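You operate a simulated robot arm through the tools that you are given. There is no shell and no other tool.

You run a simulated robot arm. Do the job below in one go: nothing can be reset, and whatever is moved stays where it is left.

## Task
Key in job 4315: its number and distances A, B and C.
Fine: the figures stand on its sheet in the rack; press no other blue, MODE, SAVE or PRINT key.

Only the result counts: the job must be done as asked and must still hold three seconds after the hand-in. Knocking over, shifting, dropping, spilling or breaking anything else fails it. Flat cloth is picked up by pressing the open fingertips on it (5 to 10 N) and closing them slowly along it; thin cloth reads only 2 to 8 mm in the jaws.

## Robot
A 7-joint arm with a fingered hand, fixed in place. Base frame: the origin is at the foot of the arm, x ahead of it, y to its left, z up. Readings come in m, degrees, newtons and seconds.
With the tool pointing down near the work surface it reaches from about 0.1 to 0.72 m from the base axis. Its first joint turns from -69.0 to 172.0 degrees. Payload 3.4 kg.
The tool frame sits at the grasp point between the pads (the TCP): z along the fingers, y along the line on which they close. The tips reach 0.039 m beyond it. Largest opening 0.18 m; the body of the gripper starts 0.111 m behind the TCP. The gripper is a hand of 3 fingers: y runs from the thumb to the fingers, the wrist lies at [0, 0, -0.262] in the tool frame.
Orientation is told as [roll, pitch, yaw] about the base's x, y, z axes, in that order, counted from this pose: with the fingers straight down and closing along the base's y, the tool's x points along the base's -x, its y along +y and its z along -z.

## Interface
- The arm moves only by the tool apply_moves. Its argument "deltas" is a list of rows, each a list of 2 entries, a list of its own where there are three numbers: the shift along the tool's x, y, z in m, then the turn, a rotation vector about the tool's x, y, z in degrees. In form: [[[dx, dy, dz], [rx, ry, rz]], ...]. A call has 1 to 20 rows; each row is the pose to reach, as a shift and turn from the pose commanded when the call began, along the tool's axes at that moment. A row lasts 0.2 s, in which the tool goes at most 0.05 m and 8.6 degrees; a call with a longer step from one row to the next is refused whole. Where a pose cannot be reached the arm comes as near as it can. A force on the tool above 40 N (or 10 N above the force at the start of the call, whichever is more), or a blocked arm, ends the call early, and 0.2 s more pass. In this call time passes only in rows, and 0.2 s behind the last. The reply holds the time, the measured pose of the TCP, the force on the tool along the base axes, the opening and the grip force, in the units named above and with some noise, with the torque about the TCP (base axes, N m) and any sound that the robot's microphone picked up.
- Cameras (640 x 400 px; columns grow to the right, rows downward): "scene" is fixed at [0.0487, 0.6501, 1.8085]; the picture's right is [-0.90, -0.44, 0.00], its down [-0.15, 0.31, -0.94] and it looks along [0.42, -0.84, -0.35] (base axes); focal length 353 px, centre (320, 200). "wrist" rides on the gripper at [0.063, -0.036, -0.128] in the tool frame; the picture's right is [0.50, 0.87, 0.00], its down [-0.75, 0.44, -0.49] and it looks along [-0.43, 0.25, 0.87] (tool axes); focal length 226 px, centre (320, 200). There is no depth. A picture from a camera that has moved, and an enlarged one, comes with that camera's place and axes in the base frame and with its lens.
- snapshot(camera): a new picture of that camera. The clock stands still meanwhile.
- lift_body(by): slides the trunk up (or, below 0, down) by that many m; the arm rides with it, the base frame stays. It gives what a move gives, with no picture.
- set_fingers(finger1, finger2, thumb_bend): sets how far each is bent, from 0 (flat) to 100 (curled in); at 30 the hand is open as for a grip, at 70 the pads meet at the TCP. One left out holds its place. A second passes; each finger stops where it meets its share of the squeeze, and holds until it gets a number again. It is the only way to open and close the hand. It gives what a move gives, with no picture; readings hold the bend of each and the force on the fingers (four entries, about 0 where the hand has none), thumb and palm.
- inspect(camera, box): a new picture of the part [left, top, right, bottom] of that camera's present view, enlarged. The clock stands still meanwhile.
- hand_in(): hands the job in; it is judged then, once.

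Places have to be worked out from the pictures, the camera data and where the tool is seen. Open the gripper and draw the arm clear of the work before you hand the job in, unless the task says otherwise.

The tools are called as name(argument=value, ...) on one line, values as JSON. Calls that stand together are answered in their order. apply_moves: Moves the arm, as the interface text tells. Its arguments: {"type":"object","properties":{"deltas":{"type":"array"}},"required":["deltas"]} The other tools are called the same way: lift_body (by) slides the trunk up or down; set_fingers (finger1, finger2, thumb_bend) moves the fingers one by one; snapshot (camera) takes a picture; inspect (camera, box) takes an enlarged picture of a part of a camera's view; hand_in () hands the job in.

At the start:

```text
time: 0.0
tcp_pos: [0.3053, -0.427, 1.3863]
tcp_rot: [0.1, 0.0, 0.0]
wrist_force: [-0.3, -0.5, -0.4]
wrist_torque: [-0.03, -0.02, -0.05]
width: 0.1799
grip_force: 0.0
shape: jaw
bend: [30.0, 30.0, 30.0]
finger forces: [0.1, 0.0, 0.1, 0.1, 0.0, 0.0]
trunk travel left (down, up): [-0.4, 0.142]
```

scene: 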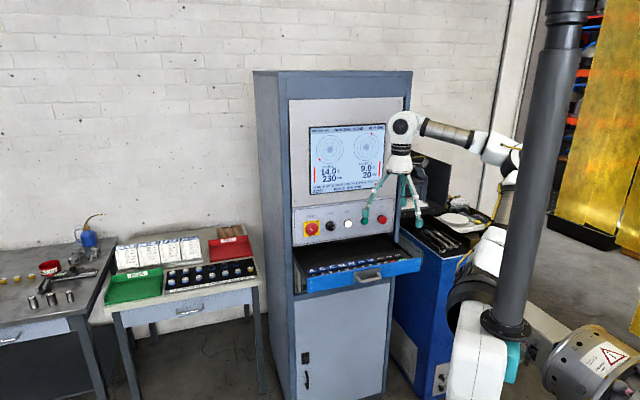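
wrist: 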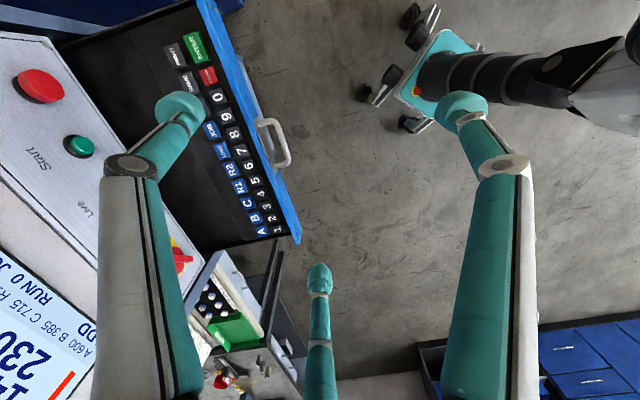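

The scene shows a wheel balancer cabinet with a screen, a keyboard drawer, and a rack with sheets on the table to the left. I'll zoom in on the sheets, the screen and the keys first.

inspect(camera="scene", box=[110, 230, 210, 275])

inspect(camera="scene", box=[300, 115, 400, 200])

inspect(camera="scene", box=[285, 205, 425, 295])

inspect(camera="wrist", box=[140, 0, 300, 250])

```text
6.40 times, centred on (160, 252) of scene
camera zoom: at [0.0487, 0.6501, 1.8085], right [-0.9, -0.44, 0.0], down [-0.15, 0.31, -0.94], along [0.42, -0.84, -0.35], focal length 2259 px, centre (1344, -136)
```

zoom: 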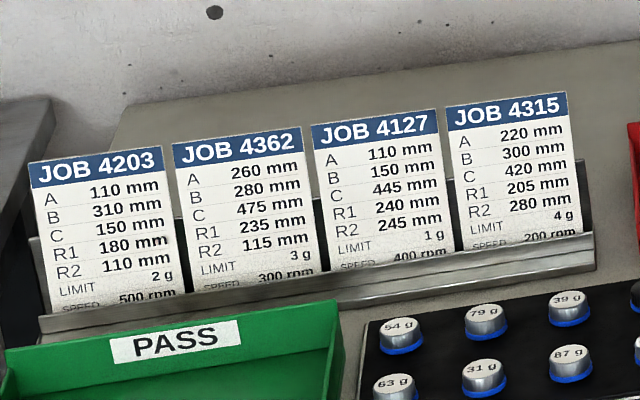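

```text
4.71 times, centred on (350, 158) of scene
camera zoom: at [0.0487, 0.6501, 1.8085], right [-0.9, -0.44, 0.0], down [-0.15, 0.31, -0.94], along [0.42, -0.84, -0.35], focal length 1661 px, centre (179, 400)
```

zoom: 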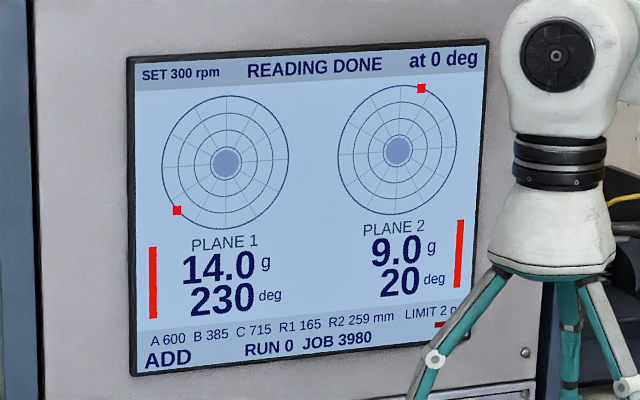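

```text
4.44 times, centred on (355, 250) of scene
camera zoom: at [0.0487, 0.6501, 1.8085], right [-0.9, -0.44, 0.0], down [-0.15, 0.31, -0.94], along [0.42, -0.84, -0.35], focal length 1569 px, centre (164, -22)
```

zoom: 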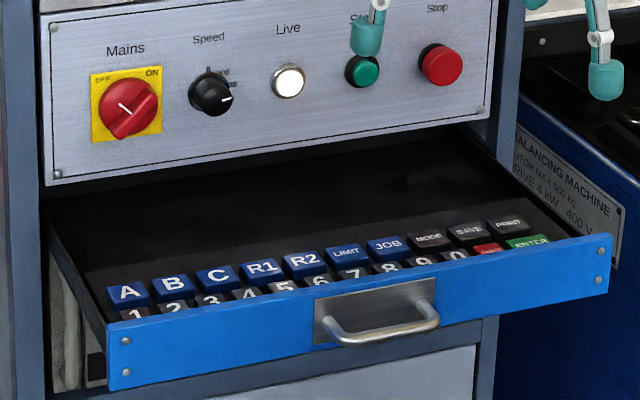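

```text
1.60 times, centred on (220, 125) of wrist
camera zoom: at [0.2434, -0.4635, 1.5148], right [-0.5, 0.87, 0.0], down [0.75, 0.43, 0.49], along [0.43, 0.25, -0.87], focal length 362 px, centre (480, 320)
```

zoom: 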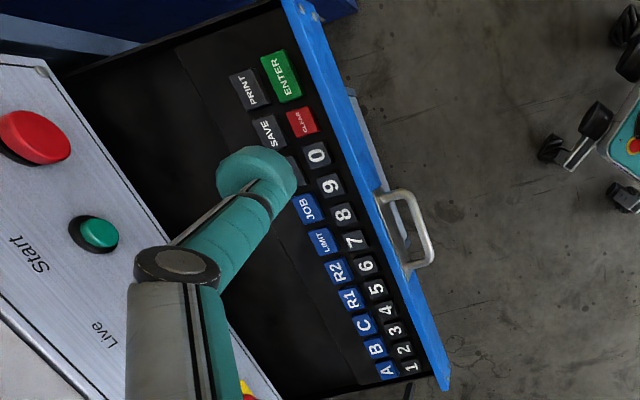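

The sheet for job 4315 seems to read A 220, B 300, C 420. I'll enlarge it further to be sure, and check the key legends and the screen before touching anything.

inspect(camera="scene", box=[178, 242, 206, 270])

inspect(camera="scene", box=[305, 250, 365, 280])

inspect(camera="scene", box=[355, 245, 425, 275])

inspect(camera="scene", box=[328, 178, 392, 202])

```text
14.29 times, centred on (192, 256) of scene
camera zoom: at [0.0487, 0.6501, 1.8085], right [-0.9, -0.44, 0.0], down [-0.15, 0.31, -0.94], along [0.42, -0.84, -0.35], focal length 5042 px, centre (2149, -600)
```

zoom: 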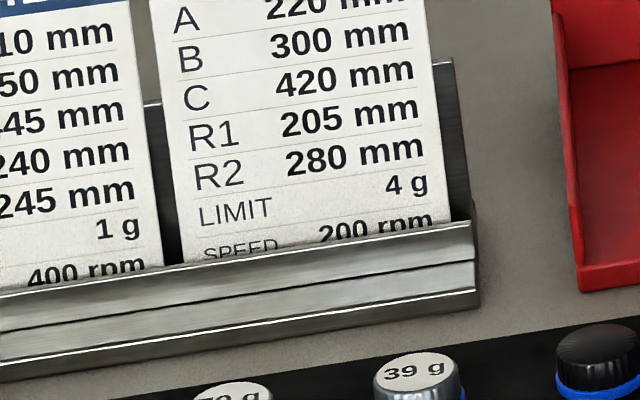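

```text
10.67 times, centred on (335, 265) of scene
camera zoom: at [0.0487, 0.6501, 1.8085], right [-0.9, -0.44, 0.0], down [-0.15, 0.31, -0.94], along [0.42, -0.84, -0.35], focal length 3765 px, centre (160, -493)
```

zoom: 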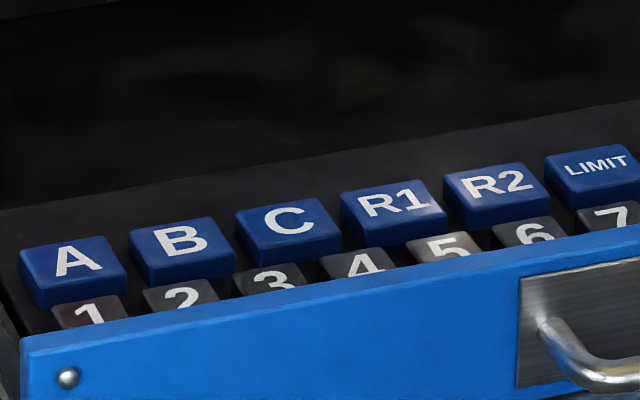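

```text
9.14 times, centred on (390, 260) of scene
camera zoom: at [0.0487, 0.6501, 1.8085], right [-0.9, -0.44, 0.0], down [-0.15, 0.31, -0.94], along [0.42, -0.84, -0.35], focal length 3227 px, centre (-320, -349)
```

zoom: 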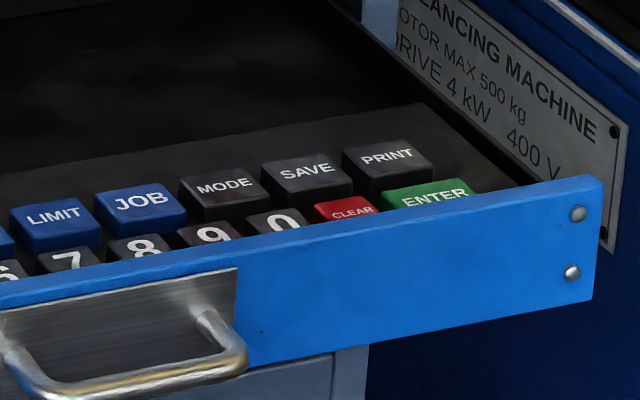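

```text
10.00 times, centred on (360, 190) of scene
camera zoom: at [0.0487, 0.6501, 1.8085], right [-0.9, -0.44, 0.0], down [-0.15, 0.31, -0.94], along [0.42, -0.84, -0.35], focal length 3530 px, centre (-80, 300)
```

zoom: 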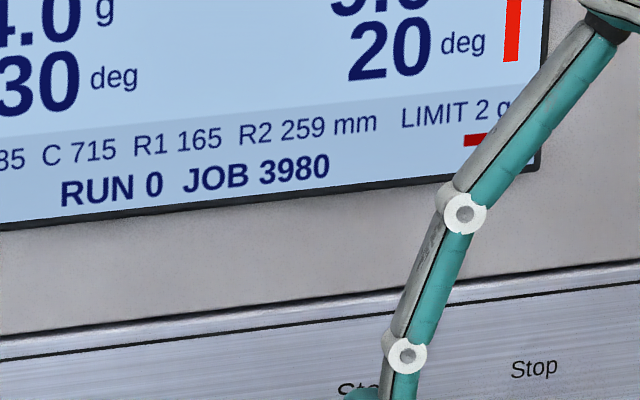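

Confirmed: 4315 → A 220, B 300, C 420. Triangulating gives key tops at z≈1.06, A at about (0.620,-0.416), JOB at (0.438,-0.597), 1 at (0.595,-0.386), and ENTER at (0.32,-0.659). I'll curl the two fingers so that only the thumb is left as a pressing tip.

set_fingers(finger1=100, finger2=100)

```text
time: 1.0
tcp_pos: [0.3046, -0.4206, 1.3884]
tcp_rot: [-0.2, 0.0, -0.1]
wrist_force: [0.4, -0.6, -1.2]
wrist_torque: [-0.01, 0.02, 0.01]
width: 0.0757
grip_force: 0.0
shape: fingers
bend: [74.0, 74.0, 30.0]
finger forces: [0.0, 0.0, 0.0, 0.0, 0.0, 0.0]
trunk travel left (down, up): [-0.4, 0.142]
```

The fingers are at 74 and probably still moving; I'll command them again to finish the curl and then look.

set_fingers(finger1=100, finger2=100)

snapshot(camera="wrist")

inspect(camera="scene", box=[320, 100, 480, 240])

```text
time: 2.0
tcp_pos: [0.3055, -0.4218, 1.3871]
tcp_rot: [-0.2, 0.0, 0.1]
wrist_force: [-0.3, -0.4, 0.5]
wrist_torque: [0.0, -0.03, -0.02]
width: 0.0761
grip_force: 0.0
shape: fingers
bend: [74.0, 74.0, 30.0]
finger forces: [0.0, 0.1, 0.1, 0.0, 0.1, 0.0]
trunk travel left (down, up): [-0.4, 0.142]
```

```text
taken
camera wrist: at [0.2433, -0.4569, 1.5168], right [-0.5, 0.87, 0.0], down [0.75, 0.44, 0.49], along [0.43, 0.24, -0.87], focal length 226 px, centre (320, 200)
```

wrist: 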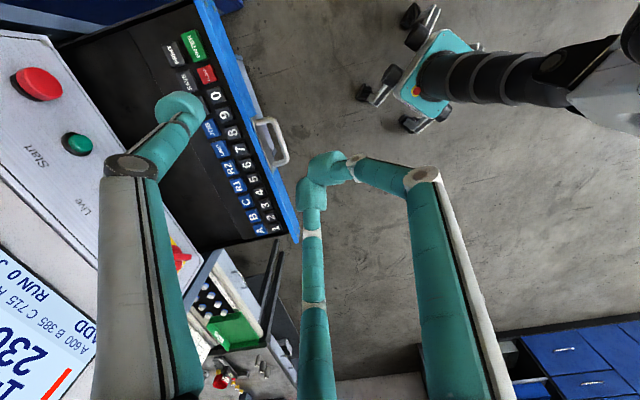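

```text
2.86 times, centred on (400, 170) of scene
camera zoom: at [0.0487, 0.6501, 1.8085], right [-0.9, -0.44, 0.0], down [-0.15, 0.31, -0.94], along [0.42, -0.84, -0.35], focal length 1008 px, centre (91, 286)
```

zoom: 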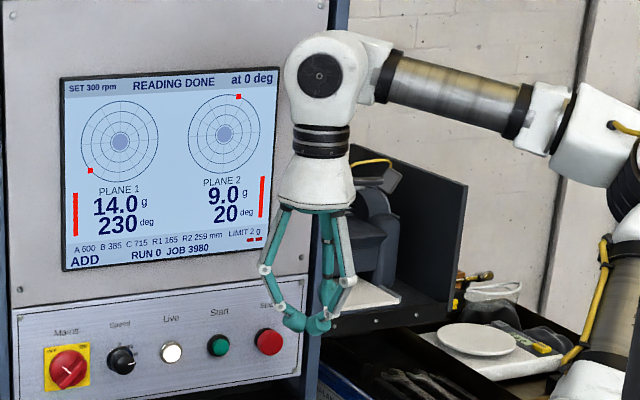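

The two fingertips met each other at 74 and hang nearly as low as the thumb. I'll try opening finger2 to see how finger1 alone curls.

set_fingers(finger1=100, finger2=30)

set_fingers(finger1=100, finger2=30)

snapshot(camera="wrist")

inspect(camera="scene", box=[360, 100, 450, 240])

```text
time: 3.0
tcp_pos: [0.3057, -0.4211, 1.3881]
tcp_rot: [-0.2, 0.1, 0.0]
wrist_force: [0.1, -0.3, -0.5]
wrist_torque: [-0.02, 0.03, 0.01]
width: 0.0989
grip_force: 0.1
shape: fingers
bend: [100.0, 30.0, 30.0]
finger forces: [0.0, 0.1, 0.1, 0.0, 0.1, 0.1]
trunk travel left (down, up): [-0.4, 0.142]
```

```text
time: 4.0
tcp_pos: [0.3059, -0.4203, 1.3891]
tcp_rot: [-0.1, 0.1, 0.0]
wrist_force: [-0.3, 0.7, 0.5]
wrist_torque: [0.0, -0.02, -0.01]
width: 0.0983
grip_force: 0.0
shape: fingers
bend: [100.0, 30.0, 30.0]
finger forces: [0.1, 0.0, 0.0, 0.1, 0.0, 0.1]
trunk travel left (down, up): [-0.4, 0.142]
```

```text
taken
camera wrist: at [0.2433, -0.4568, 1.5169], right [-0.5, 0.87, 0.0], down [0.75, 0.44, 0.49], along [0.43, 0.24, -0.87], focal length 226 px, centre (320, 200)
```

wrist: 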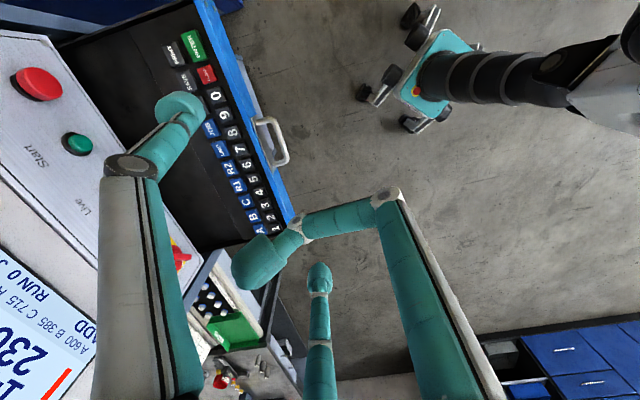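

```text
2.86 times, centred on (405, 170) of scene
camera zoom: at [0.0487, 0.6501, 1.8085], right [-0.9, -0.44, 0.0], down [-0.15, 0.31, -0.94], along [0.42, -0.84, -0.35], focal length 1008 px, centre (77, 286)
```

zoom: 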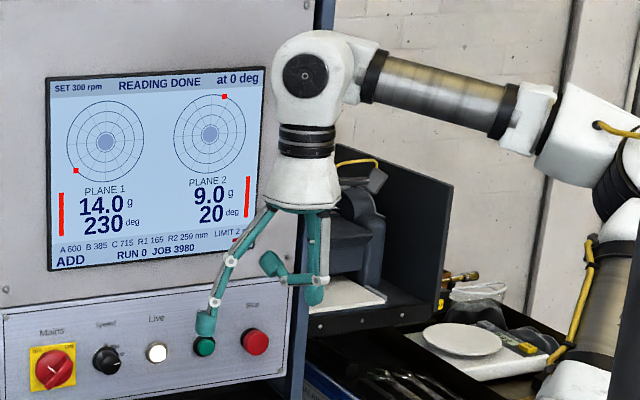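

Finger1 curled fully to 100 and is well raised. Now I'll curl finger2 after it and see where it stops.

set_fingers(finger2=100)

set_fingers(finger2=100)

snapshot(camera="wrist")

inspect(camera="scene", box=[360, 100, 450, 240])

```text
time: 5.0
tcp_pos: [0.3057, -0.4209, 1.3876]
tcp_rot: [-0.2, 0.1, 0.1]
wrist_force: [-0.3, -0.3, 0.1]
wrist_torque: [0.01, 0.01, -0.01]
width: 0.1002
grip_force: 0.1
shape: fingers
bend: [100.0, 98.0, 30.0]
finger forces: [0.1, 0.0, 0.0, 0.1, 0.1, 0.1]
trunk travel left (down, up): [-0.4, 0.142]
```

```text
time: 6.0
tcp_pos: [0.3063, -0.4217, 1.3886]
tcp_rot: [-0.3, 0.1, 0.1]
wrist_force: [0.2, -0.7, -0.4]
wrist_torque: [0.03, 0.0, -0.01]
width: 0.1002
grip_force: 0.0
shape: fingers
bend: [100.0, 98.0, 30.0]
finger forces: [0.0, 0.1, 0.0, 0.0, 0.0, 0.0]
trunk travel left (down, up): [-0.4, 0.142]
```

```text
taken
camera wrist: at [0.2433, -0.4568, 1.5169], right [-0.5, 0.87, 0.0], down [0.75, 0.44, 0.49], along [0.43, 0.24, -0.87], focal length 226 px, centre (320, 200)
```

wrist: 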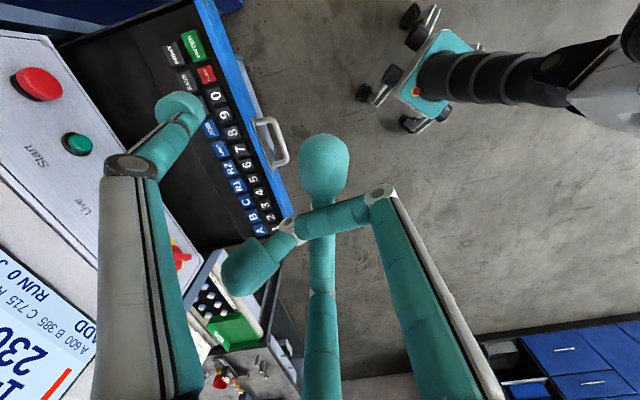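

```text
2.86 times, centred on (405, 170) of scene
camera zoom: at [0.0487, 0.6501, 1.8085], right [-0.9, -0.44, 0.0], down [-0.15, 0.31, -0.94], along [0.42, -0.84, -0.35], focal length 1008 px, centre (77, 286)
```

zoom: 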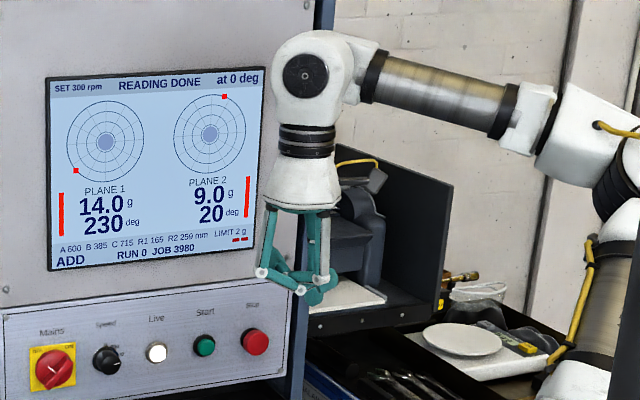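

Both fingers are now curled up at about TCP height, with the thumb tip roughly 4 cm lower. I'll move the hand toward JOB while still high, tilting 10° so the thumb hangs lowest.

apply_moves(deltas=[[[-0.022, -0.013, 0.017], [-1.7, 0, 0]], [[-0.044, -0.026, 0.034], [-3.4, 0, 0]], [[-0.066, -0.039, 0.05], [-5, 0, 0]], [[-0.088, -0.052, 0.067], [-6.7, 0, 0]], [[-0.11, -0.065, 0.084], [-8.4, 0, 0]], [[-0.132, -0.078, 0.1], [-10, 0, 0]], [[-0.132, -0.078, 0.1], [-10, 0, 0]]])

snapshot(camera="wrist")

snapshot(camera="scene")

```text
time: 7.6
tcp_pos: [0.4333, -0.4975, 1.291]
tcp_rot: [9.8, 0.0, -0.1]
wrist_force: [0.2, -0.6, 0.5]
wrist_torque: [-0.02, -0.01, -0.03]
width: 0.1004
grip_force: 0.1
shape: fingers
bend: [100.0, 98.0, 30.0]
finger forces: [0.0, 0.0, 0.0, 0.0, 0.0, 0.1]
trunk travel left (down, up): [-0.4, 0.142]
```

```text
taken
camera wrist: at [0.3705, -0.5573, 1.4113], right [-0.5, 0.85, 0.15], down [0.75, 0.35, 0.56], along [0.43, 0.39, -0.82], focal length 226 px, centre (320, 200)
```

wrist: 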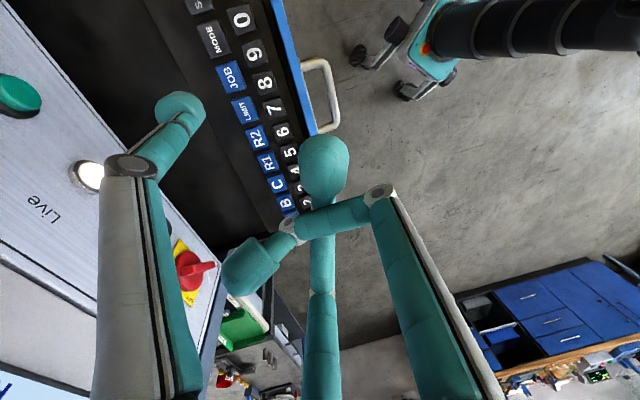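

```text
taken
```

scene: 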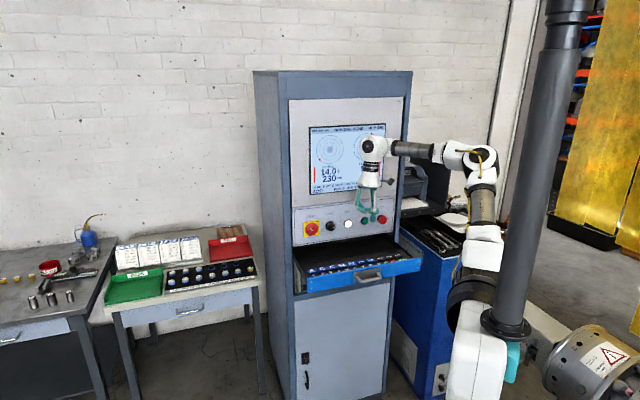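

The hand now tilts 10° at (0.433,-0.498,1.291) and the keys re-triangulate to the same places (JOB ≈ (0.437,-0.598,1.06)). I'll go down about 10 cm so that the thumb tip hovers roughly 7 cm above JOB, then check its alignment.

apply_moves(deltas=[[[-0.002, -0.007, 0.033], [0, 0, 0]], [[-0.004, -0.013, 0.066], [0, 0, 0]], [[-0.005, -0.0195, 0.099], [0, 0, 0]], [[-0.005, -0.0195, 0.099], [0, 0, 0]]])

inspect(camera="wrist", box=[100, 0, 340, 150])

inspect(camera="scene", box=[330, 180, 430, 280])

```text
time: 8.6
tcp_pos: [0.4403, -0.5009, 1.1895]
tcp_rot: [9.8, -0.1, 0.0]
wrist_force: [-0.1, -0.3, 0.0]
wrist_torque: [0.0, -0.01, -0.02]
width: 0.1004
grip_force: 0.1
shape: fingers
bend: [100.0, 98.0, 30.0]
finger forces: [0.0, 0.0, 0.0, 0.0, 0.1, 0.0]
trunk travel left (down, up): [-0.4, 0.142]
```

```text
2.67 times, centred on (220, 75) of wrist
camera zoom: at [0.3771, -0.5589, 1.3096], right [-0.5, 0.85, 0.15], down [0.75, 0.35, 0.56], along [0.43, 0.39, -0.82], focal length 603 px, centre (587, 533)
```

zoom: 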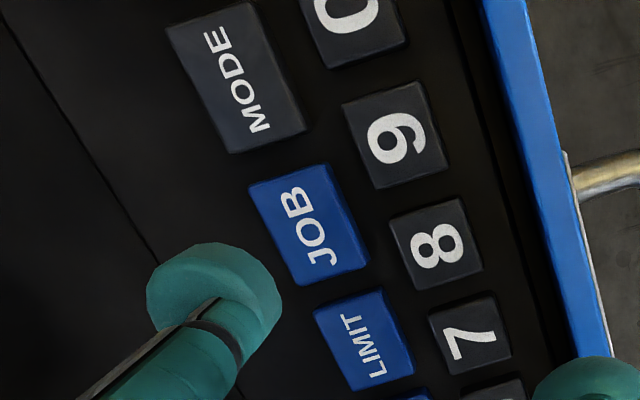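

```text
4.00 times, centred on (380, 230) of scene
camera zoom: at [0.0487, 0.6501, 1.8085], right [-0.9, -0.44, 0.0], down [-0.15, 0.31, -0.94], along [0.42, -0.84, -0.35], focal length 1412 px, centre (80, 80)
```

zoom: 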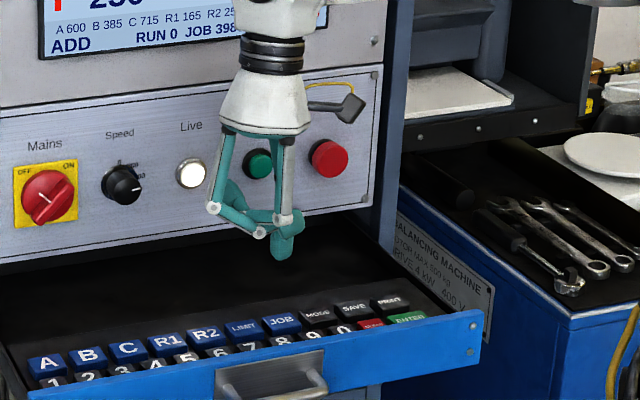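

Tip triangulates to about (0.442,-0.599,1.132), i.e. offset (0,-0.098,-0.057) from the TCP. I'll lower by 5.5 cm to hover about 1.5 cm above JOB and check the alignment in both views.

apply_moves(deltas=[[[0.001, -0.0032, 0.018], [0, 0, 0]], [[0.002, -0.0064, 0.036], [0, 0, 0]], [[0.003, -0.0096, 0.054], [0, 0, 0]], [[0.003, -0.0096, 0.054], [0, 0, 0]]])

inspect(camera="wrist", box=[100, 0, 340, 150])

inspect(camera="scene", box=[350, 200, 430, 280])

```text
time: 9.6
tcp_pos: [0.4395, -0.5027, 1.1338]
tcp_rot: [9.8, 0.1, 0.0]
wrist_force: [0.3, 0.3, 0.6]
wrist_torque: [-0.03, 0.01, -0.03]
width: 0.1003
grip_force: 0.0
shape: fingers
bend: [100.0, 98.0, 30.0]
finger forces: [0.1, 0.0, 0.1, 0.1, 0.1, 0.0]
trunk travel left (down, up): [-0.4, 0.142]
```

```text
2.67 times, centred on (220, 75) of wrist
camera zoom: at [0.3768, -0.5608, 1.2543], right [-0.5, 0.85, 0.15], down [0.75, 0.35, 0.56], along [0.42, 0.39, -0.82], focal length 603 px, centre (587, 533)
```

zoom: 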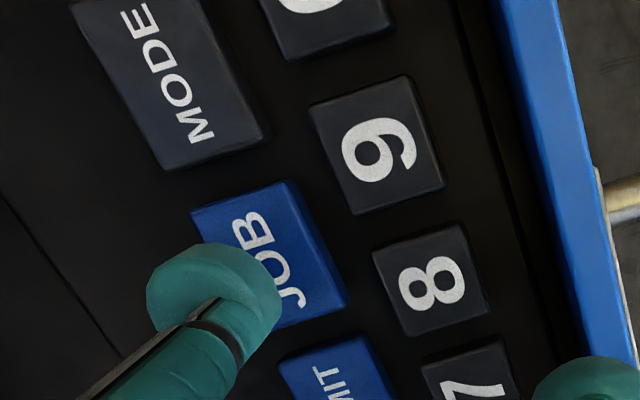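

```text
5.00 times, centred on (390, 240) of scene
camera zoom: at [0.0487, 0.6501, 1.8085], right [-0.9, -0.44, 0.0], down [-0.15, 0.31, -0.94], along [0.42, -0.84, -0.35], focal length 1765 px, centre (-30, 0)
```

zoom: 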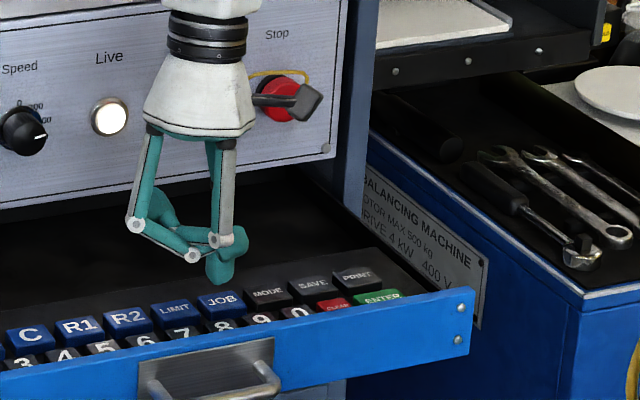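

The tip sits about 14 mm above JOB, perhaps 5 mm toward its back edge. I'll shift slightly to the front and lower 11 mm to near contact.

apply_moves(deltas=[[[0.002, 0.001, 0.006], [0, 0, 0]], [[0.003, 0.001, 0.0114], [0, 0, 0]], [[0.003, 0.001, 0.0114], [0, 0, 0]]])

inspect(camera="wrist", box=[100, 0, 340, 150])

inspect(camera="scene", box=[370, 230, 420, 280])

```text
time: 10.4
tcp_pos: [0.4369, -0.5001, 1.1227]
tcp_rot: [9.8, 0.1, 0.0]
wrist_force: [-0.4, 0.1, 0.6]
wrist_torque: [-0.02, -0.03, 0.05]
width: 0.1003
grip_force: 0.0
shape: fingers
bend: [100.0, 98.0, 30.0]
finger forces: [0.0, 0.0, 0.1, 0.1, 0.0, 0.0]
trunk travel left (down, up): [-0.4, 0.142]
```

```text
2.67 times, centred on (220, 75) of wrist
camera zoom: at [0.374, -0.5581, 1.243], right [-0.5, 0.85, 0.15], down [0.75, 0.35, 0.56], along [0.43, 0.39, -0.82], focal length 603 px, centre (587, 533)
```

zoom: 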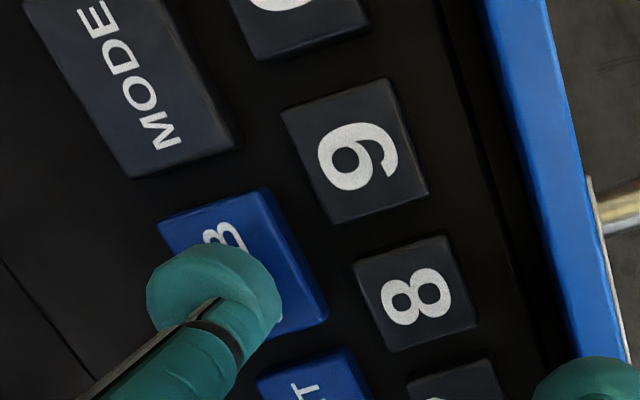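

```text
8.00 times, centred on (395, 255) of scene
camera zoom: at [0.0487, 0.6501, 1.8085], right [-0.9, -0.44, 0.0], down [-0.15, 0.31, -0.94], along [0.42, -0.84, -0.35], focal length 2824 px, centre (-280, -240)
```

zoom: 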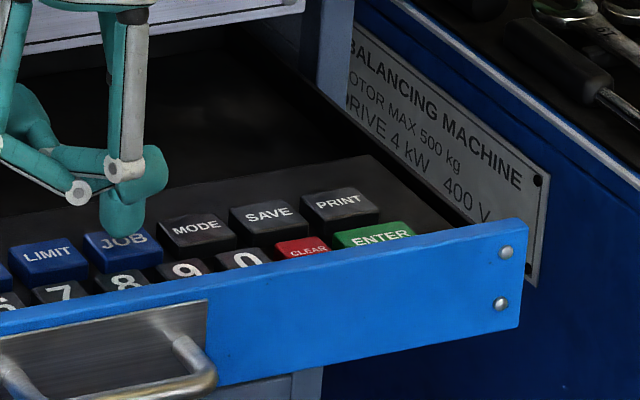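

The tip is just above JOB, still about 5 mm behind its centre. I'll nudge it to the front and lower 4 mm, watching the force.

apply_moves(deltas=[[[0.003, 0.003, 0.0005], [0, 0, 0]], [[0.003, 0.0023, 0.0045], [0, 0, 0]]])

```text
time: 11.0
tcp_pos: [0.4329, -0.496, 1.1168]
tcp_rot: [9.8, 0.1, 0.0]
wrist_force: [0.0, 0.5, -0.1]
wrist_torque: [-0.04, 0.03, -0.01]
width: 0.1003
grip_force: 0.0
shape: fingers
bend: [100.0, 98.0, 30.0]
finger forces: [0.0, 0.0, 0.0, 0.0, 0.3, 0.0]
trunk travel left (down, up): [-0.4, 0.142]
```

There is no real contact yet (thumb force 0.3 may be its first touch). I'll go 3 mm further down.

apply_moves(deltas=[[[0, -0.0005, 0.003], [0, 0, 0]]])

inspect(camera="wrist", box=[100, 0, 340, 150])

inspect(camera="scene", box=[370, 230, 420, 280])

```text
time: 11.4
tcp_pos: [0.4321, -0.497, 1.1143]
tcp_rot: [9.8, 0.1, 0.1]
wrist_force: [-0.5, -0.6, 0.8]
wrist_torque: [-0.13, 0.01, -0.04]
width: 0.1002
grip_force: 0.7
shape: fingers
bend: [100.0, 98.0, 30.0]
finger forces: [0.0, 0.0, 0.0, 0.0, 1.3, 0.1]
trunk travel left (down, up): [-0.4, 0.142]
```

```text
2.67 times, centred on (220, 75) of wrist
camera zoom: at [0.3702, -0.5535, 1.2349], right [-0.5, 0.85, 0.15], down [0.75, 0.35, 0.56], along [0.43, 0.39, -0.82], focal length 603 px, centre (587, 533)
```

zoom: 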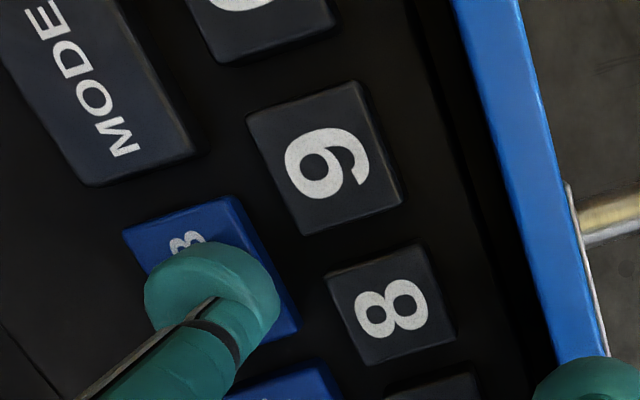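

```text
8.00 times, centred on (395, 255) of scene
camera zoom: at [0.0487, 0.6501, 1.8085], right [-0.9, -0.44, 0.0], down [-0.15, 0.31, -0.94], along [0.42, -0.84, -0.35], focal length 2824 px, centre (-280, -240)
```

zoom: 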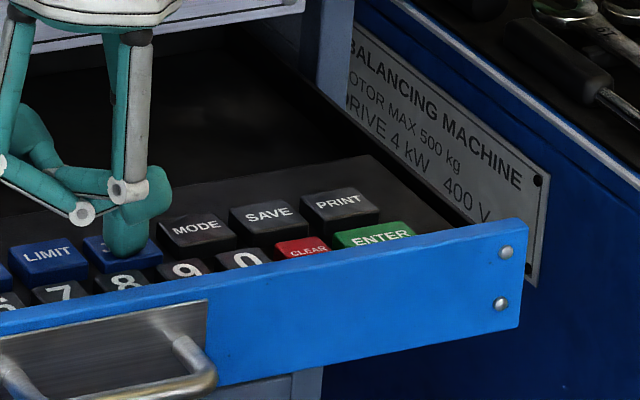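

The thumb is now on JOB (1.3 N) and well centred. I'll press another 2 mm.

apply_moves(deltas=[[[0, -0.0004, 0.002], [0, 0, 0]]])

```text
time: 11.8
tcp_pos: [0.4321, -0.4968, 1.1124]
tcp_rot: [9.7, 0.0, 0.0]
wrist_force: [0.2, 0.2, 2.1]
wrist_torque: [-0.2, 0.03, -0.05]
width: 0.1005
grip_force: 1.0
shape: fingers
bend: [100.0, 98.0, 30.0]
finger forces: [0.1, 0.0, 0.0, 0.1, 2.2, 0.1]
trunk travel left (down, up): [-0.4, 0.142]
heard: click
```

A click was heard. I'll raise the thumb 2 cm off the key and look at the screen.

apply_moves(deltas=[[[0, 0.0017, -0.01], [0, 0, 0]], [[0, 0.0035, -0.02], [0, 0, 0]]])

inspect(camera="scene", box=[300, 115, 400, 200])

```text
time: 12.4
tcp_pos: [0.4331, -0.4955, 1.134]
tcp_rot: [9.8, 0.1, 0.0]
wrist_force: [0.2, 0.0, -0.5]
wrist_torque: [0.01, 0.04, -0.03]
width: 0.1006
grip_force: 0.1
shape: fingers
bend: [100.0, 98.0, 30.0]
finger forces: [0.1, 0.1, 0.1, 0.1, 0.0, 0.0]
trunk travel left (down, up): [-0.4, 0.142]
```

```text
4.71 times, centred on (350, 158) of scene
camera zoom: at [0.0487, 0.6501, 1.8085], right [-0.9, -0.44, 0.0], down [-0.15, 0.31, -0.94], along [0.42, -0.84, -0.35], focal length 1661 px, centre (179, 400)
```

zoom: 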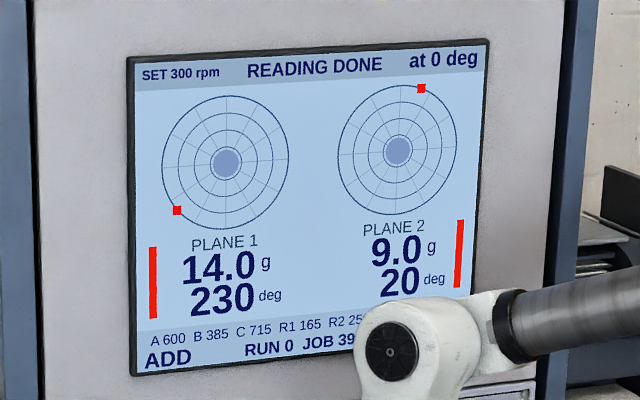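

The press isn't visible because the forearm hides the right part of the bottom line. I'll check with the wrist view and the lower part of the screen.

snapshot(camera="wrist")

inspect(camera="scene", box=[318, 170, 388, 205])

```text
taken
camera wrist: at [0.3711, -0.5525, 1.2543], right [-0.5, 0.85, 0.15], down [0.75, 0.35, 0.56], along [0.43, 0.39, -0.82], focal length 226 px, centre (320, 200)
```

wrist: 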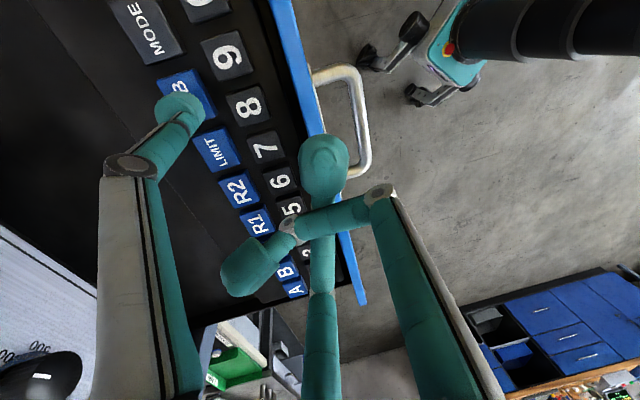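

```text
9.14 times, centred on (353, 188) of scene
camera zoom: at [0.0487, 0.6501, 1.8085], right [-0.9, -0.44, 0.0], down [-0.15, 0.31, -0.94], along [0.42, -0.84, -0.35], focal length 3227 px, centre (18, 314)
```

zoom: 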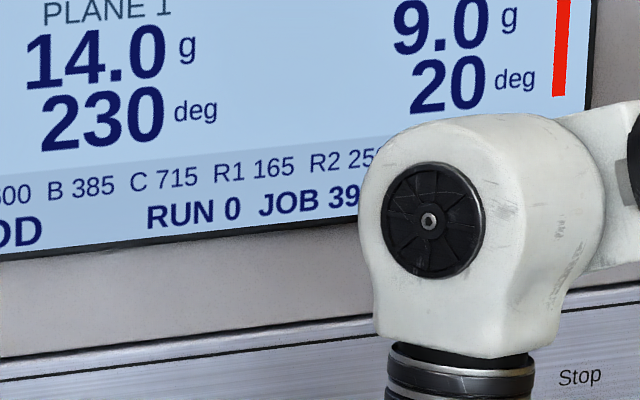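

The entry field may be hidden behind the wrist. I'll back off up and to the right to see the entire screen before going on.

apply_moves(deltas=[[[0.0, 0.005, -0.04], [0, 0, 0]], [[0.03, 0.022, -0.07], [0, 0, 0]], [[0.063, 0.042, -0.1], [0, 0, 0]], [[0.095, 0.062, -0.128], [0, 0, 0]], [[0.123, 0.0826, -0.154], [0, 0, 0]], [[0.123, 0.0826, -0.154], [0, 0, 0]]])

inspect(camera="scene", box=[300, 115, 400, 200])

```text
time: 13.8
tcp_pos: [0.3094, -0.4383, 1.2987]
tcp_rot: [9.8, 0.1, 0.0]
wrist_force: [0.1, 0.4, -0.3]
wrist_torque: [-0.01, 0.01, 0.01]
width: 0.1003
grip_force: 0.1
shape: fingers
bend: [100.0, 98.0, 30.0]
finger forces: [0.0, 0.0, 0.0, 0.1, 0.1, 0.1]
trunk travel left (down, up): [-0.4, 0.142]
```

```text
4.71 times, centred on (350, 158) of scene
camera zoom: at [0.0487, 0.6501, 1.8085], right [-0.9, -0.44, 0.0], down [-0.15, 0.31, -0.94], along [0.42, -0.84, -0.35], focal length 1661 px, centre (179, 400)
```

zoom: 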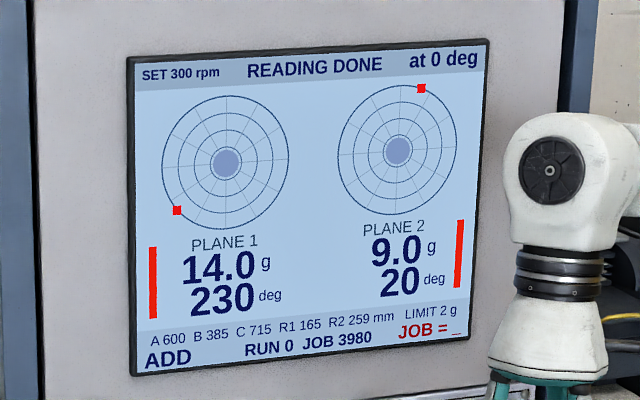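

The screen shows "JOB = _", so the entry mode works. Next is the digit 4 at about (0.521,-0.459): I'll go to a hover 3 cm above it and check alignment.

apply_moves(deltas=[[[-0.04, 0.01, 0.02], [0, 0, 0]], [[-0.08, 0.02, 0.04], [0, 0, 0]], [[-0.12, 0.03, 0.065], [0, 0, 0]], [[-0.16, 0.04, 0.09], [0, 0, 0]], [[-0.195, 0.047, 0.12], [0, 0, 0]], [[-0.2106, 0.0508, 0.155], [0, 0, 0]], [[-0.2106, 0.0508, 0.1648], [0, 0, 0]], [[-0.2106, 0.0508, 0.1648], [0, 0, 0]]])

inspect(camera="wrist", box=[100, 0, 340, 150])

inspect(camera="scene", box=[320, 220, 380, 280])

```text
time: 15.6
tcp_pos: [0.5199, -0.3621, 1.1449]
tcp_rot: [9.7, 0.1, 0.0]
wrist_force: [-0.6, -0.2, -0.1]
wrist_torque: [0.0, 0.01, 0.0]
width: 0.1004
grip_force: 0.1
shape: fingers
bend: [100.0, 98.0, 30.0]
finger forces: [0.1, 0.1, 0.0, 0.1, 0.1, 0.0]
trunk travel left (down, up): [-0.4, 0.142]
```

```text
2.67 times, centred on (220, 75) of wrist
camera zoom: at [0.4579, -0.4193, 1.2649], right [-0.5, 0.85, 0.15], down [0.75, 0.35, 0.56], along [0.43, 0.39, -0.82], focal length 603 px, centre (587, 533)
```

zoom: 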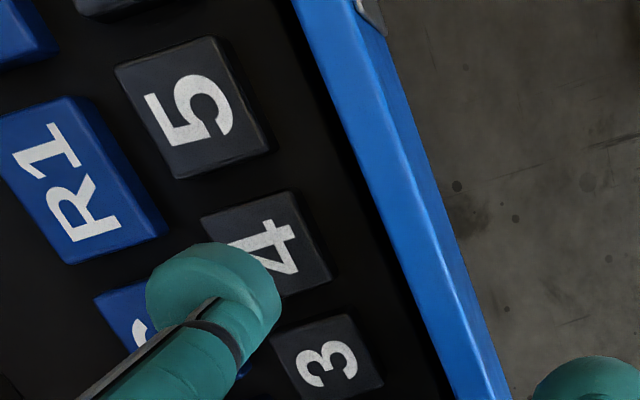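

```text
6.67 times, centred on (350, 250) of scene
camera zoom: at [0.0487, 0.6501, 1.8085], right [-0.9, -0.44, 0.0], down [-0.15, 0.31, -0.94], along [0.42, -0.84, -0.35], focal length 2353 px, centre (120, -133)
```

zoom: 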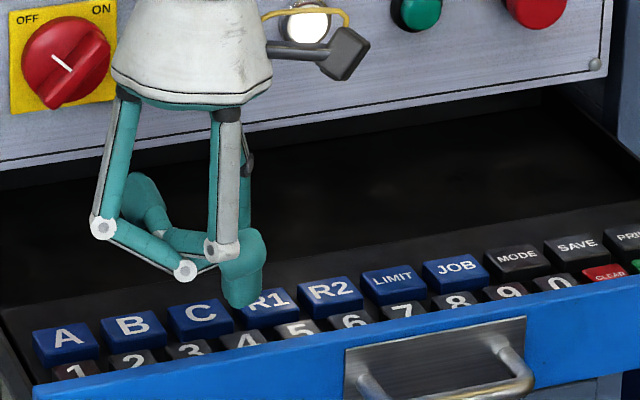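

Key 4 lies right under the tip (key ≈ (0.518,-0.459), tip ≈ (0.520,-0.460)). I'll press down 32 mm in graded steps to the same height where JOB clicked.

apply_moves(deltas=[[[0.001, -0.0022, 0.0125], [0, 0, 0]], [[0.001, -0.0043, 0.025], [0, 0, 0]], [[0.001, -0.005, 0.0285], [0, 0, 0]], [[0.001, -0.0053, 0.0305], [0, 0, 0]], [[0.001, -0.0056, 0.032], [0, 0, 0]]])

```text
time: 16.8
tcp_pos: [0.5195, -0.362, 1.1116]
tcp_rot: [9.8, 0.0, -0.1]
wrist_force: [0.2, -0.1, 1.4]
wrist_torque: [-0.21, 0.0, -0.03]
width: 0.1004
grip_force: 1.0
shape: fingers
bend: [100.0, 98.0, 30.0]
finger forces: [0.1, 0.0, 0.0, 0.0, 2.3, 0.0]
trunk travel left (down, up): [-0.4, 0.142]
heard: click
```

Click heard at 2.3 N for 4. I'll lift 22 mm and move one pitch over to 3, then check the alignment.

apply_moves(deltas=[[[0, 0.0019, -0.011], [0, 0, 0]], [[0, 0.0038, -0.022], [0, 0, 0]], [[-0.0125, 0.0158, -0.02], [0, 0, 0]], [[-0.025, 0.0277, -0.0178], [0, 0, 0]], [[-0.025, 0.0277, -0.0178], [0, 0, 0]]])

inspect(camera="wrist", box=[100, 0, 340, 150])

inspect(camera="scene", box=[300, 165, 400, 280])

```text
time: 18.0
tcp_pos: [0.5451, -0.3375, 1.1351]
tcp_rot: [9.8, 0.0, 0.0]
wrist_force: [-0.6, 0.2, 0.5]
wrist_torque: [-0.02, 0.01, -0.01]
width: 0.1003
grip_force: 0.1
shape: fingers
bend: [100.0, 98.0, 30.0]
finger forces: [0.0, 0.1, 0.0, 0.0, 0.0, 0.1]
trunk travel left (down, up): [-0.4, 0.142]
```

```text
2.67 times, centred on (220, 75) of wrist
camera zoom: at [0.4828, -0.3959, 1.2563], right [-0.5, 0.85, 0.15], down [0.75, 0.35, 0.56], along [0.43, 0.39, -0.82], focal length 603 px, centre (587, 533)
```

zoom: 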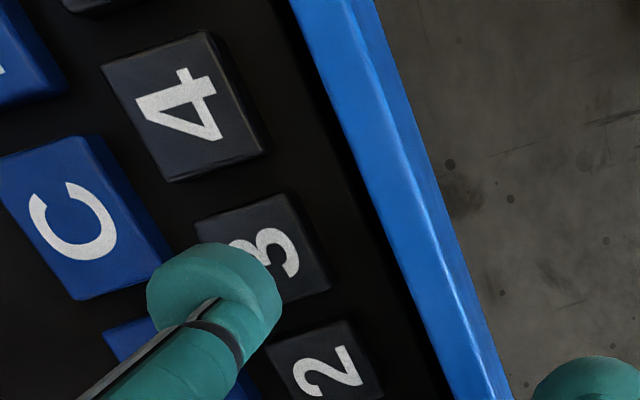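

```text
3.48 times, centred on (350, 222) of scene
camera zoom: at [0.0487, 0.6501, 1.8085], right [-0.9, -0.44, 0.0], down [-0.15, 0.31, -0.94], along [0.42, -0.84, -0.35], focal length 1228 px, centre (216, 122)
```

zoom: 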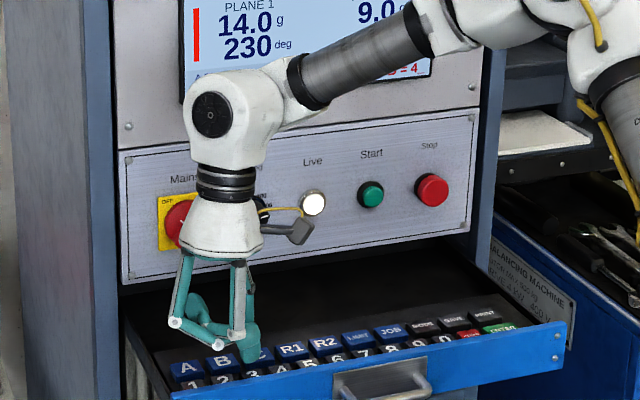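

The display shows "= 4" and the tip is over 3 within 3 mm. I'll press 3.

apply_moves(deltas=[[[0.002, -0.0017, 0.01], [0, 0, 0]], [[0.002, -0.003, 0.0175], [0, 0, 0]], [[0.002, -0.0035, 0.0205], [0, 0, 0]], [[0.002, -0.004, 0.0232], [0, 0, 0]]])

```text
time: 19.0
tcp_pos: [0.5426, -0.3376, 1.1117]
tcp_rot: [9.8, 0.0, -0.1]
wrist_force: [-1.3, 0.3, 2.7]
wrist_torque: [-0.24, 0.04, -0.12]
width: 0.1004
grip_force: 1.1
shape: fingers
bend: [100.0, 98.0, 30.0]
finger forces: [0.0, 0.0, 0.0, 0.0, 2.7, 0.0]
trunk travel left (down, up): [-0.4, 0.142]
heard: click
```

Click for 3. I'll lift and move two pitches to 1, then check.

apply_moves(deltas=[[[0, 0.0019, -0.011], [0, 0, 0]], [[0, 0.0038, -0.022], [0, 0, 0]], [[-0.025, 0.0283, -0.0178], [0, 0, 0]], [[-0.0504, 0.0527, -0.0135], [0, 0, 0]], [[-0.0504, 0.0527, -0.0135], [0, 0, 0]]])

inspect(camera="wrist", box=[100, 0, 340, 150])

inspect(camera="scene", box=[300, 165, 400, 280])

```text
time: 20.2
tcp_pos: [0.5954, -0.2891, 1.1359]
tcp_rot: [9.8, 0.0, 0.0]
wrist_force: [1.3, -0.8, -0.1]
wrist_torque: [-0.01, -0.02, 0.01]
width: 0.1005
grip_force: 0.1
shape: fingers
bend: [100.0, 98.0, 30.0]
finger forces: [0.1, 0.1, 0.0, 0.0, 0.0, 0.1]
trunk travel left (down, up): [-0.4, 0.142]
```

```text
2.67 times, centred on (220, 75) of wrist
camera zoom: at [0.5325, -0.3471, 1.256], right [-0.5, 0.85, 0.15], down [0.75, 0.34, 0.56], along [0.43, 0.39, -0.82], focal length 603 px, centre (587, 533)
```

zoom: 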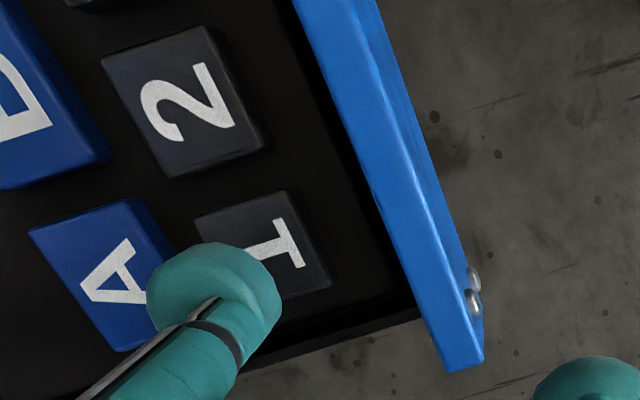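

```text
3.48 times, centred on (350, 222) of scene
camera zoom: at [0.0487, 0.6501, 1.8085], right [-0.9, -0.44, 0.0], down [-0.15, 0.31, -0.94], along [0.42, -0.84, -0.35], focal length 1228 px, centre (216, 122)
```

zoom: 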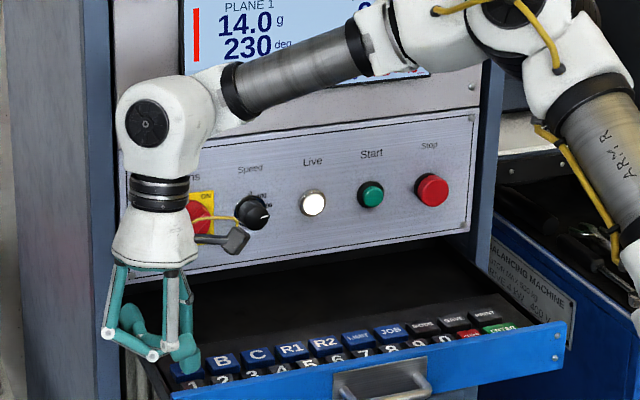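

Alignment over 1 looks the same as it did for 3. I'll press it.

apply_moves(deltas=[[[0.002, -0.0017, 0.01], [0, 0, 0]], [[0.002, -0.003, 0.0175], [0, 0, 0]], [[0.002, -0.0035, 0.0205], [0, 0, 0]], [[0.002, -0.0041, 0.0238], [0, 0, 0]]])

```text
time: 21.2
tcp_pos: [0.5918, -0.2879, 1.1114]
tcp_rot: [9.9, 0.0, 0.0]
wrist_force: [2.0, -0.3, 6.7]
wrist_torque: [-0.69, -0.16, 0.2]
width: 0.1009
grip_force: 3.8
shape: fingers
bend: [100.0, 98.0, 29.0]
finger forces: [0.1, 0.0, 0.0, 0.1, 7.3, 0.0]
trunk travel left (down, up): [-0.4, 0.142]
heard: click
```

Click for 1 (7 N, at the end of travel). I'll lift and move four pitches to 5.

apply_moves(deltas=[[[0, 0.0021, -0.012], [0, 0, 0]], [[0, 0.0043, -0.0246], [0, 0, 0]], [[0.0325, -0.0276, -0.0301], [0, 0, 0]], [[0.065, -0.0594, -0.0357], [0, 0, 0]], [[0.0975, -0.0913, -0.0412], [0, 0, 0]], [[0.0975, -0.0913, -0.0412], [0, 0, 0]]])

inspect(camera="wrist", box=[100, 0, 340, 150])

inspect(camera="scene", box=[300, 165, 400, 280])

```text
time: 22.6
tcp_pos: [0.4975, -0.3855, 1.1349]
tcp_rot: [9.7, 0.2, 0.2]
wrist_force: [0.3, -0.4, -0.1]
wrist_torque: [-0.04, -0.01, 0.01]
width: 0.1002
grip_force: 0.1
shape: fingers
bend: [100.0, 98.0, 30.0]
finger forces: [0.1, 0.0, 0.1, 0.0, 0.1, 0.0]
trunk travel left (down, up): [-0.4, 0.142]
```

```text
2.67 times, centred on (220, 75) of wrist
camera zoom: at [0.4351, -0.4428, 1.255], right [-0.5, 0.85, 0.15], down [0.76, 0.35, 0.56], along [0.42, 0.39, -0.82], focal length 603 px, centre (587, 533)
```

zoom: 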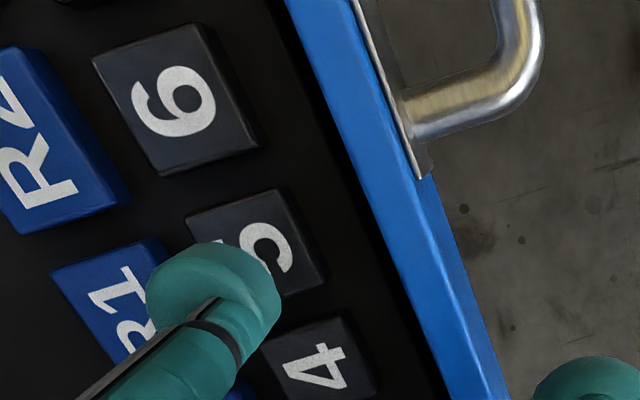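

```text
3.48 times, centred on (350, 222) of scene
camera zoom: at [0.0487, 0.6501, 1.8085], right [-0.9, -0.44, 0.0], down [-0.15, 0.31, -0.94], along [0.42, -0.84, -0.35], focal length 1228 px, centre (216, 122)
```

zoom: 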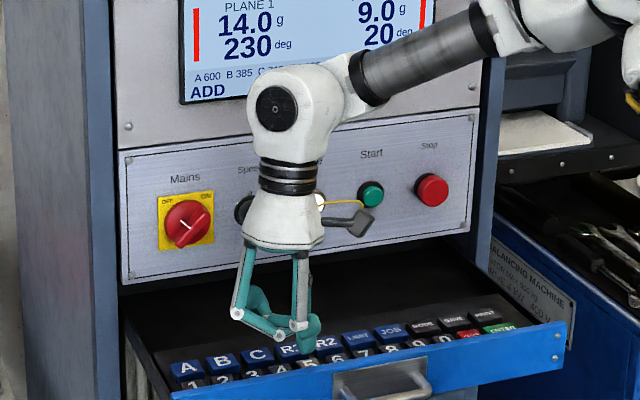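

Tip over 5 within about 3 mm; I'll correct x slightly and press.

apply_moves(deltas=[[[0.003, -0.0015, 0.01], [0, 0, 0]], [[0.003, -0.0028, 0.0175], [0, 0, 0]], [[0.003, -0.0033, 0.0205], [0, 0, 0]], [[0.003, -0.0038, 0.023], [0, 0, 0]]])

```text
time: 23.6
tcp_pos: [0.4902, -0.3849, 1.1114]
tcp_rot: [9.6, 0.0, 0.0]
wrist_force: [1.1, -0.7, 3.9]
wrist_torque: [-0.44, -0.02, 0.01]
width: 0.1007
grip_force: 2.3
shape: fingers
bend: [100.0, 98.0, 29.0]
finger forces: [0.0, 0.1, 0.0, 0.0, 4.4, 0.0]
trunk travel left (down, up): [-0.4, 0.142]
heard: click
```

Click for 5. I'll lift and go to a hover above ENTER at about (0.32,-0.658), then check the screen and alignment.

apply_moves(deltas=[[[0, 0.0025, -0.015], [0, 0, 0]], [[0, 0.0051, -0.0296], [0, 0, 0]], [[0.0287, -0.0236, -0.0346], [0, 0, 0]], [[0.0573, -0.0524, -0.0396], [0, 0, 0]], [[0.086, -0.0811, -0.0446], [0, 0, 0]], [[0.1147, -0.1098, -0.0495], [0, 0, 0]], [[0.1433, -0.1386, -0.0545], [0, 0, 0]], [[0.172, -0.1673, -0.0595], [0, 0, 0]], [[0.172, -0.1673, -0.0595], [0, 0, 0]]])

inspect(camera="wrist", box=[100, 0, 340, 150])

inspect(camera="scene", box=[310, 165, 430, 280])

```text
time: 25.6
tcp_pos: [0.3204, -0.5626, 1.1403]
tcp_rot: [9.8, 0.1, 0.1]
wrist_force: [0.1, -0.5, -0.1]
wrist_torque: [0.02, 0.02, -0.04]
width: 0.1005
grip_force: 0.0
shape: fingers
bend: [100.0, 98.0, 30.0]
finger forces: [0.1, 0.1, 0.0, 0.0, 0.1, 0.0]
trunk travel left (down, up): [-0.4, 0.142]
```

```text
2.67 times, centred on (220, 75) of wrist
camera zoom: at [0.2581, -0.6205, 1.2607], right [-0.5, 0.85, 0.15], down [0.75, 0.35, 0.56], along [0.42, 0.39, -0.82], focal length 603 px, centre (587, 533)
```

zoom: 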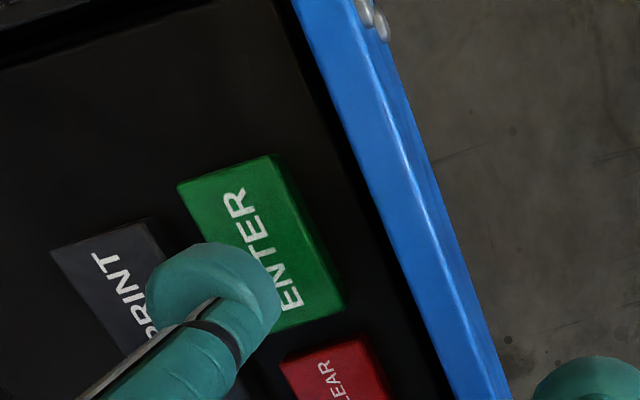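

```text
3.48 times, centred on (370, 222) of scene
camera zoom: at [0.0487, 0.6501, 1.8085], right [-0.9, -0.44, 0.0], down [-0.15, 0.31, -0.94], along [0.42, -0.84, -0.35], focal length 1228 px, centre (146, 122)
```

zoom: 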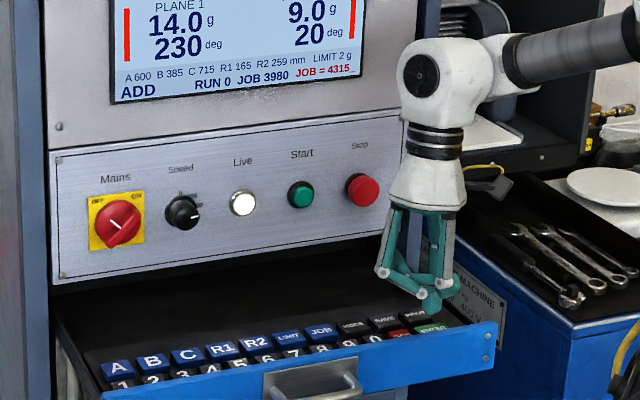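

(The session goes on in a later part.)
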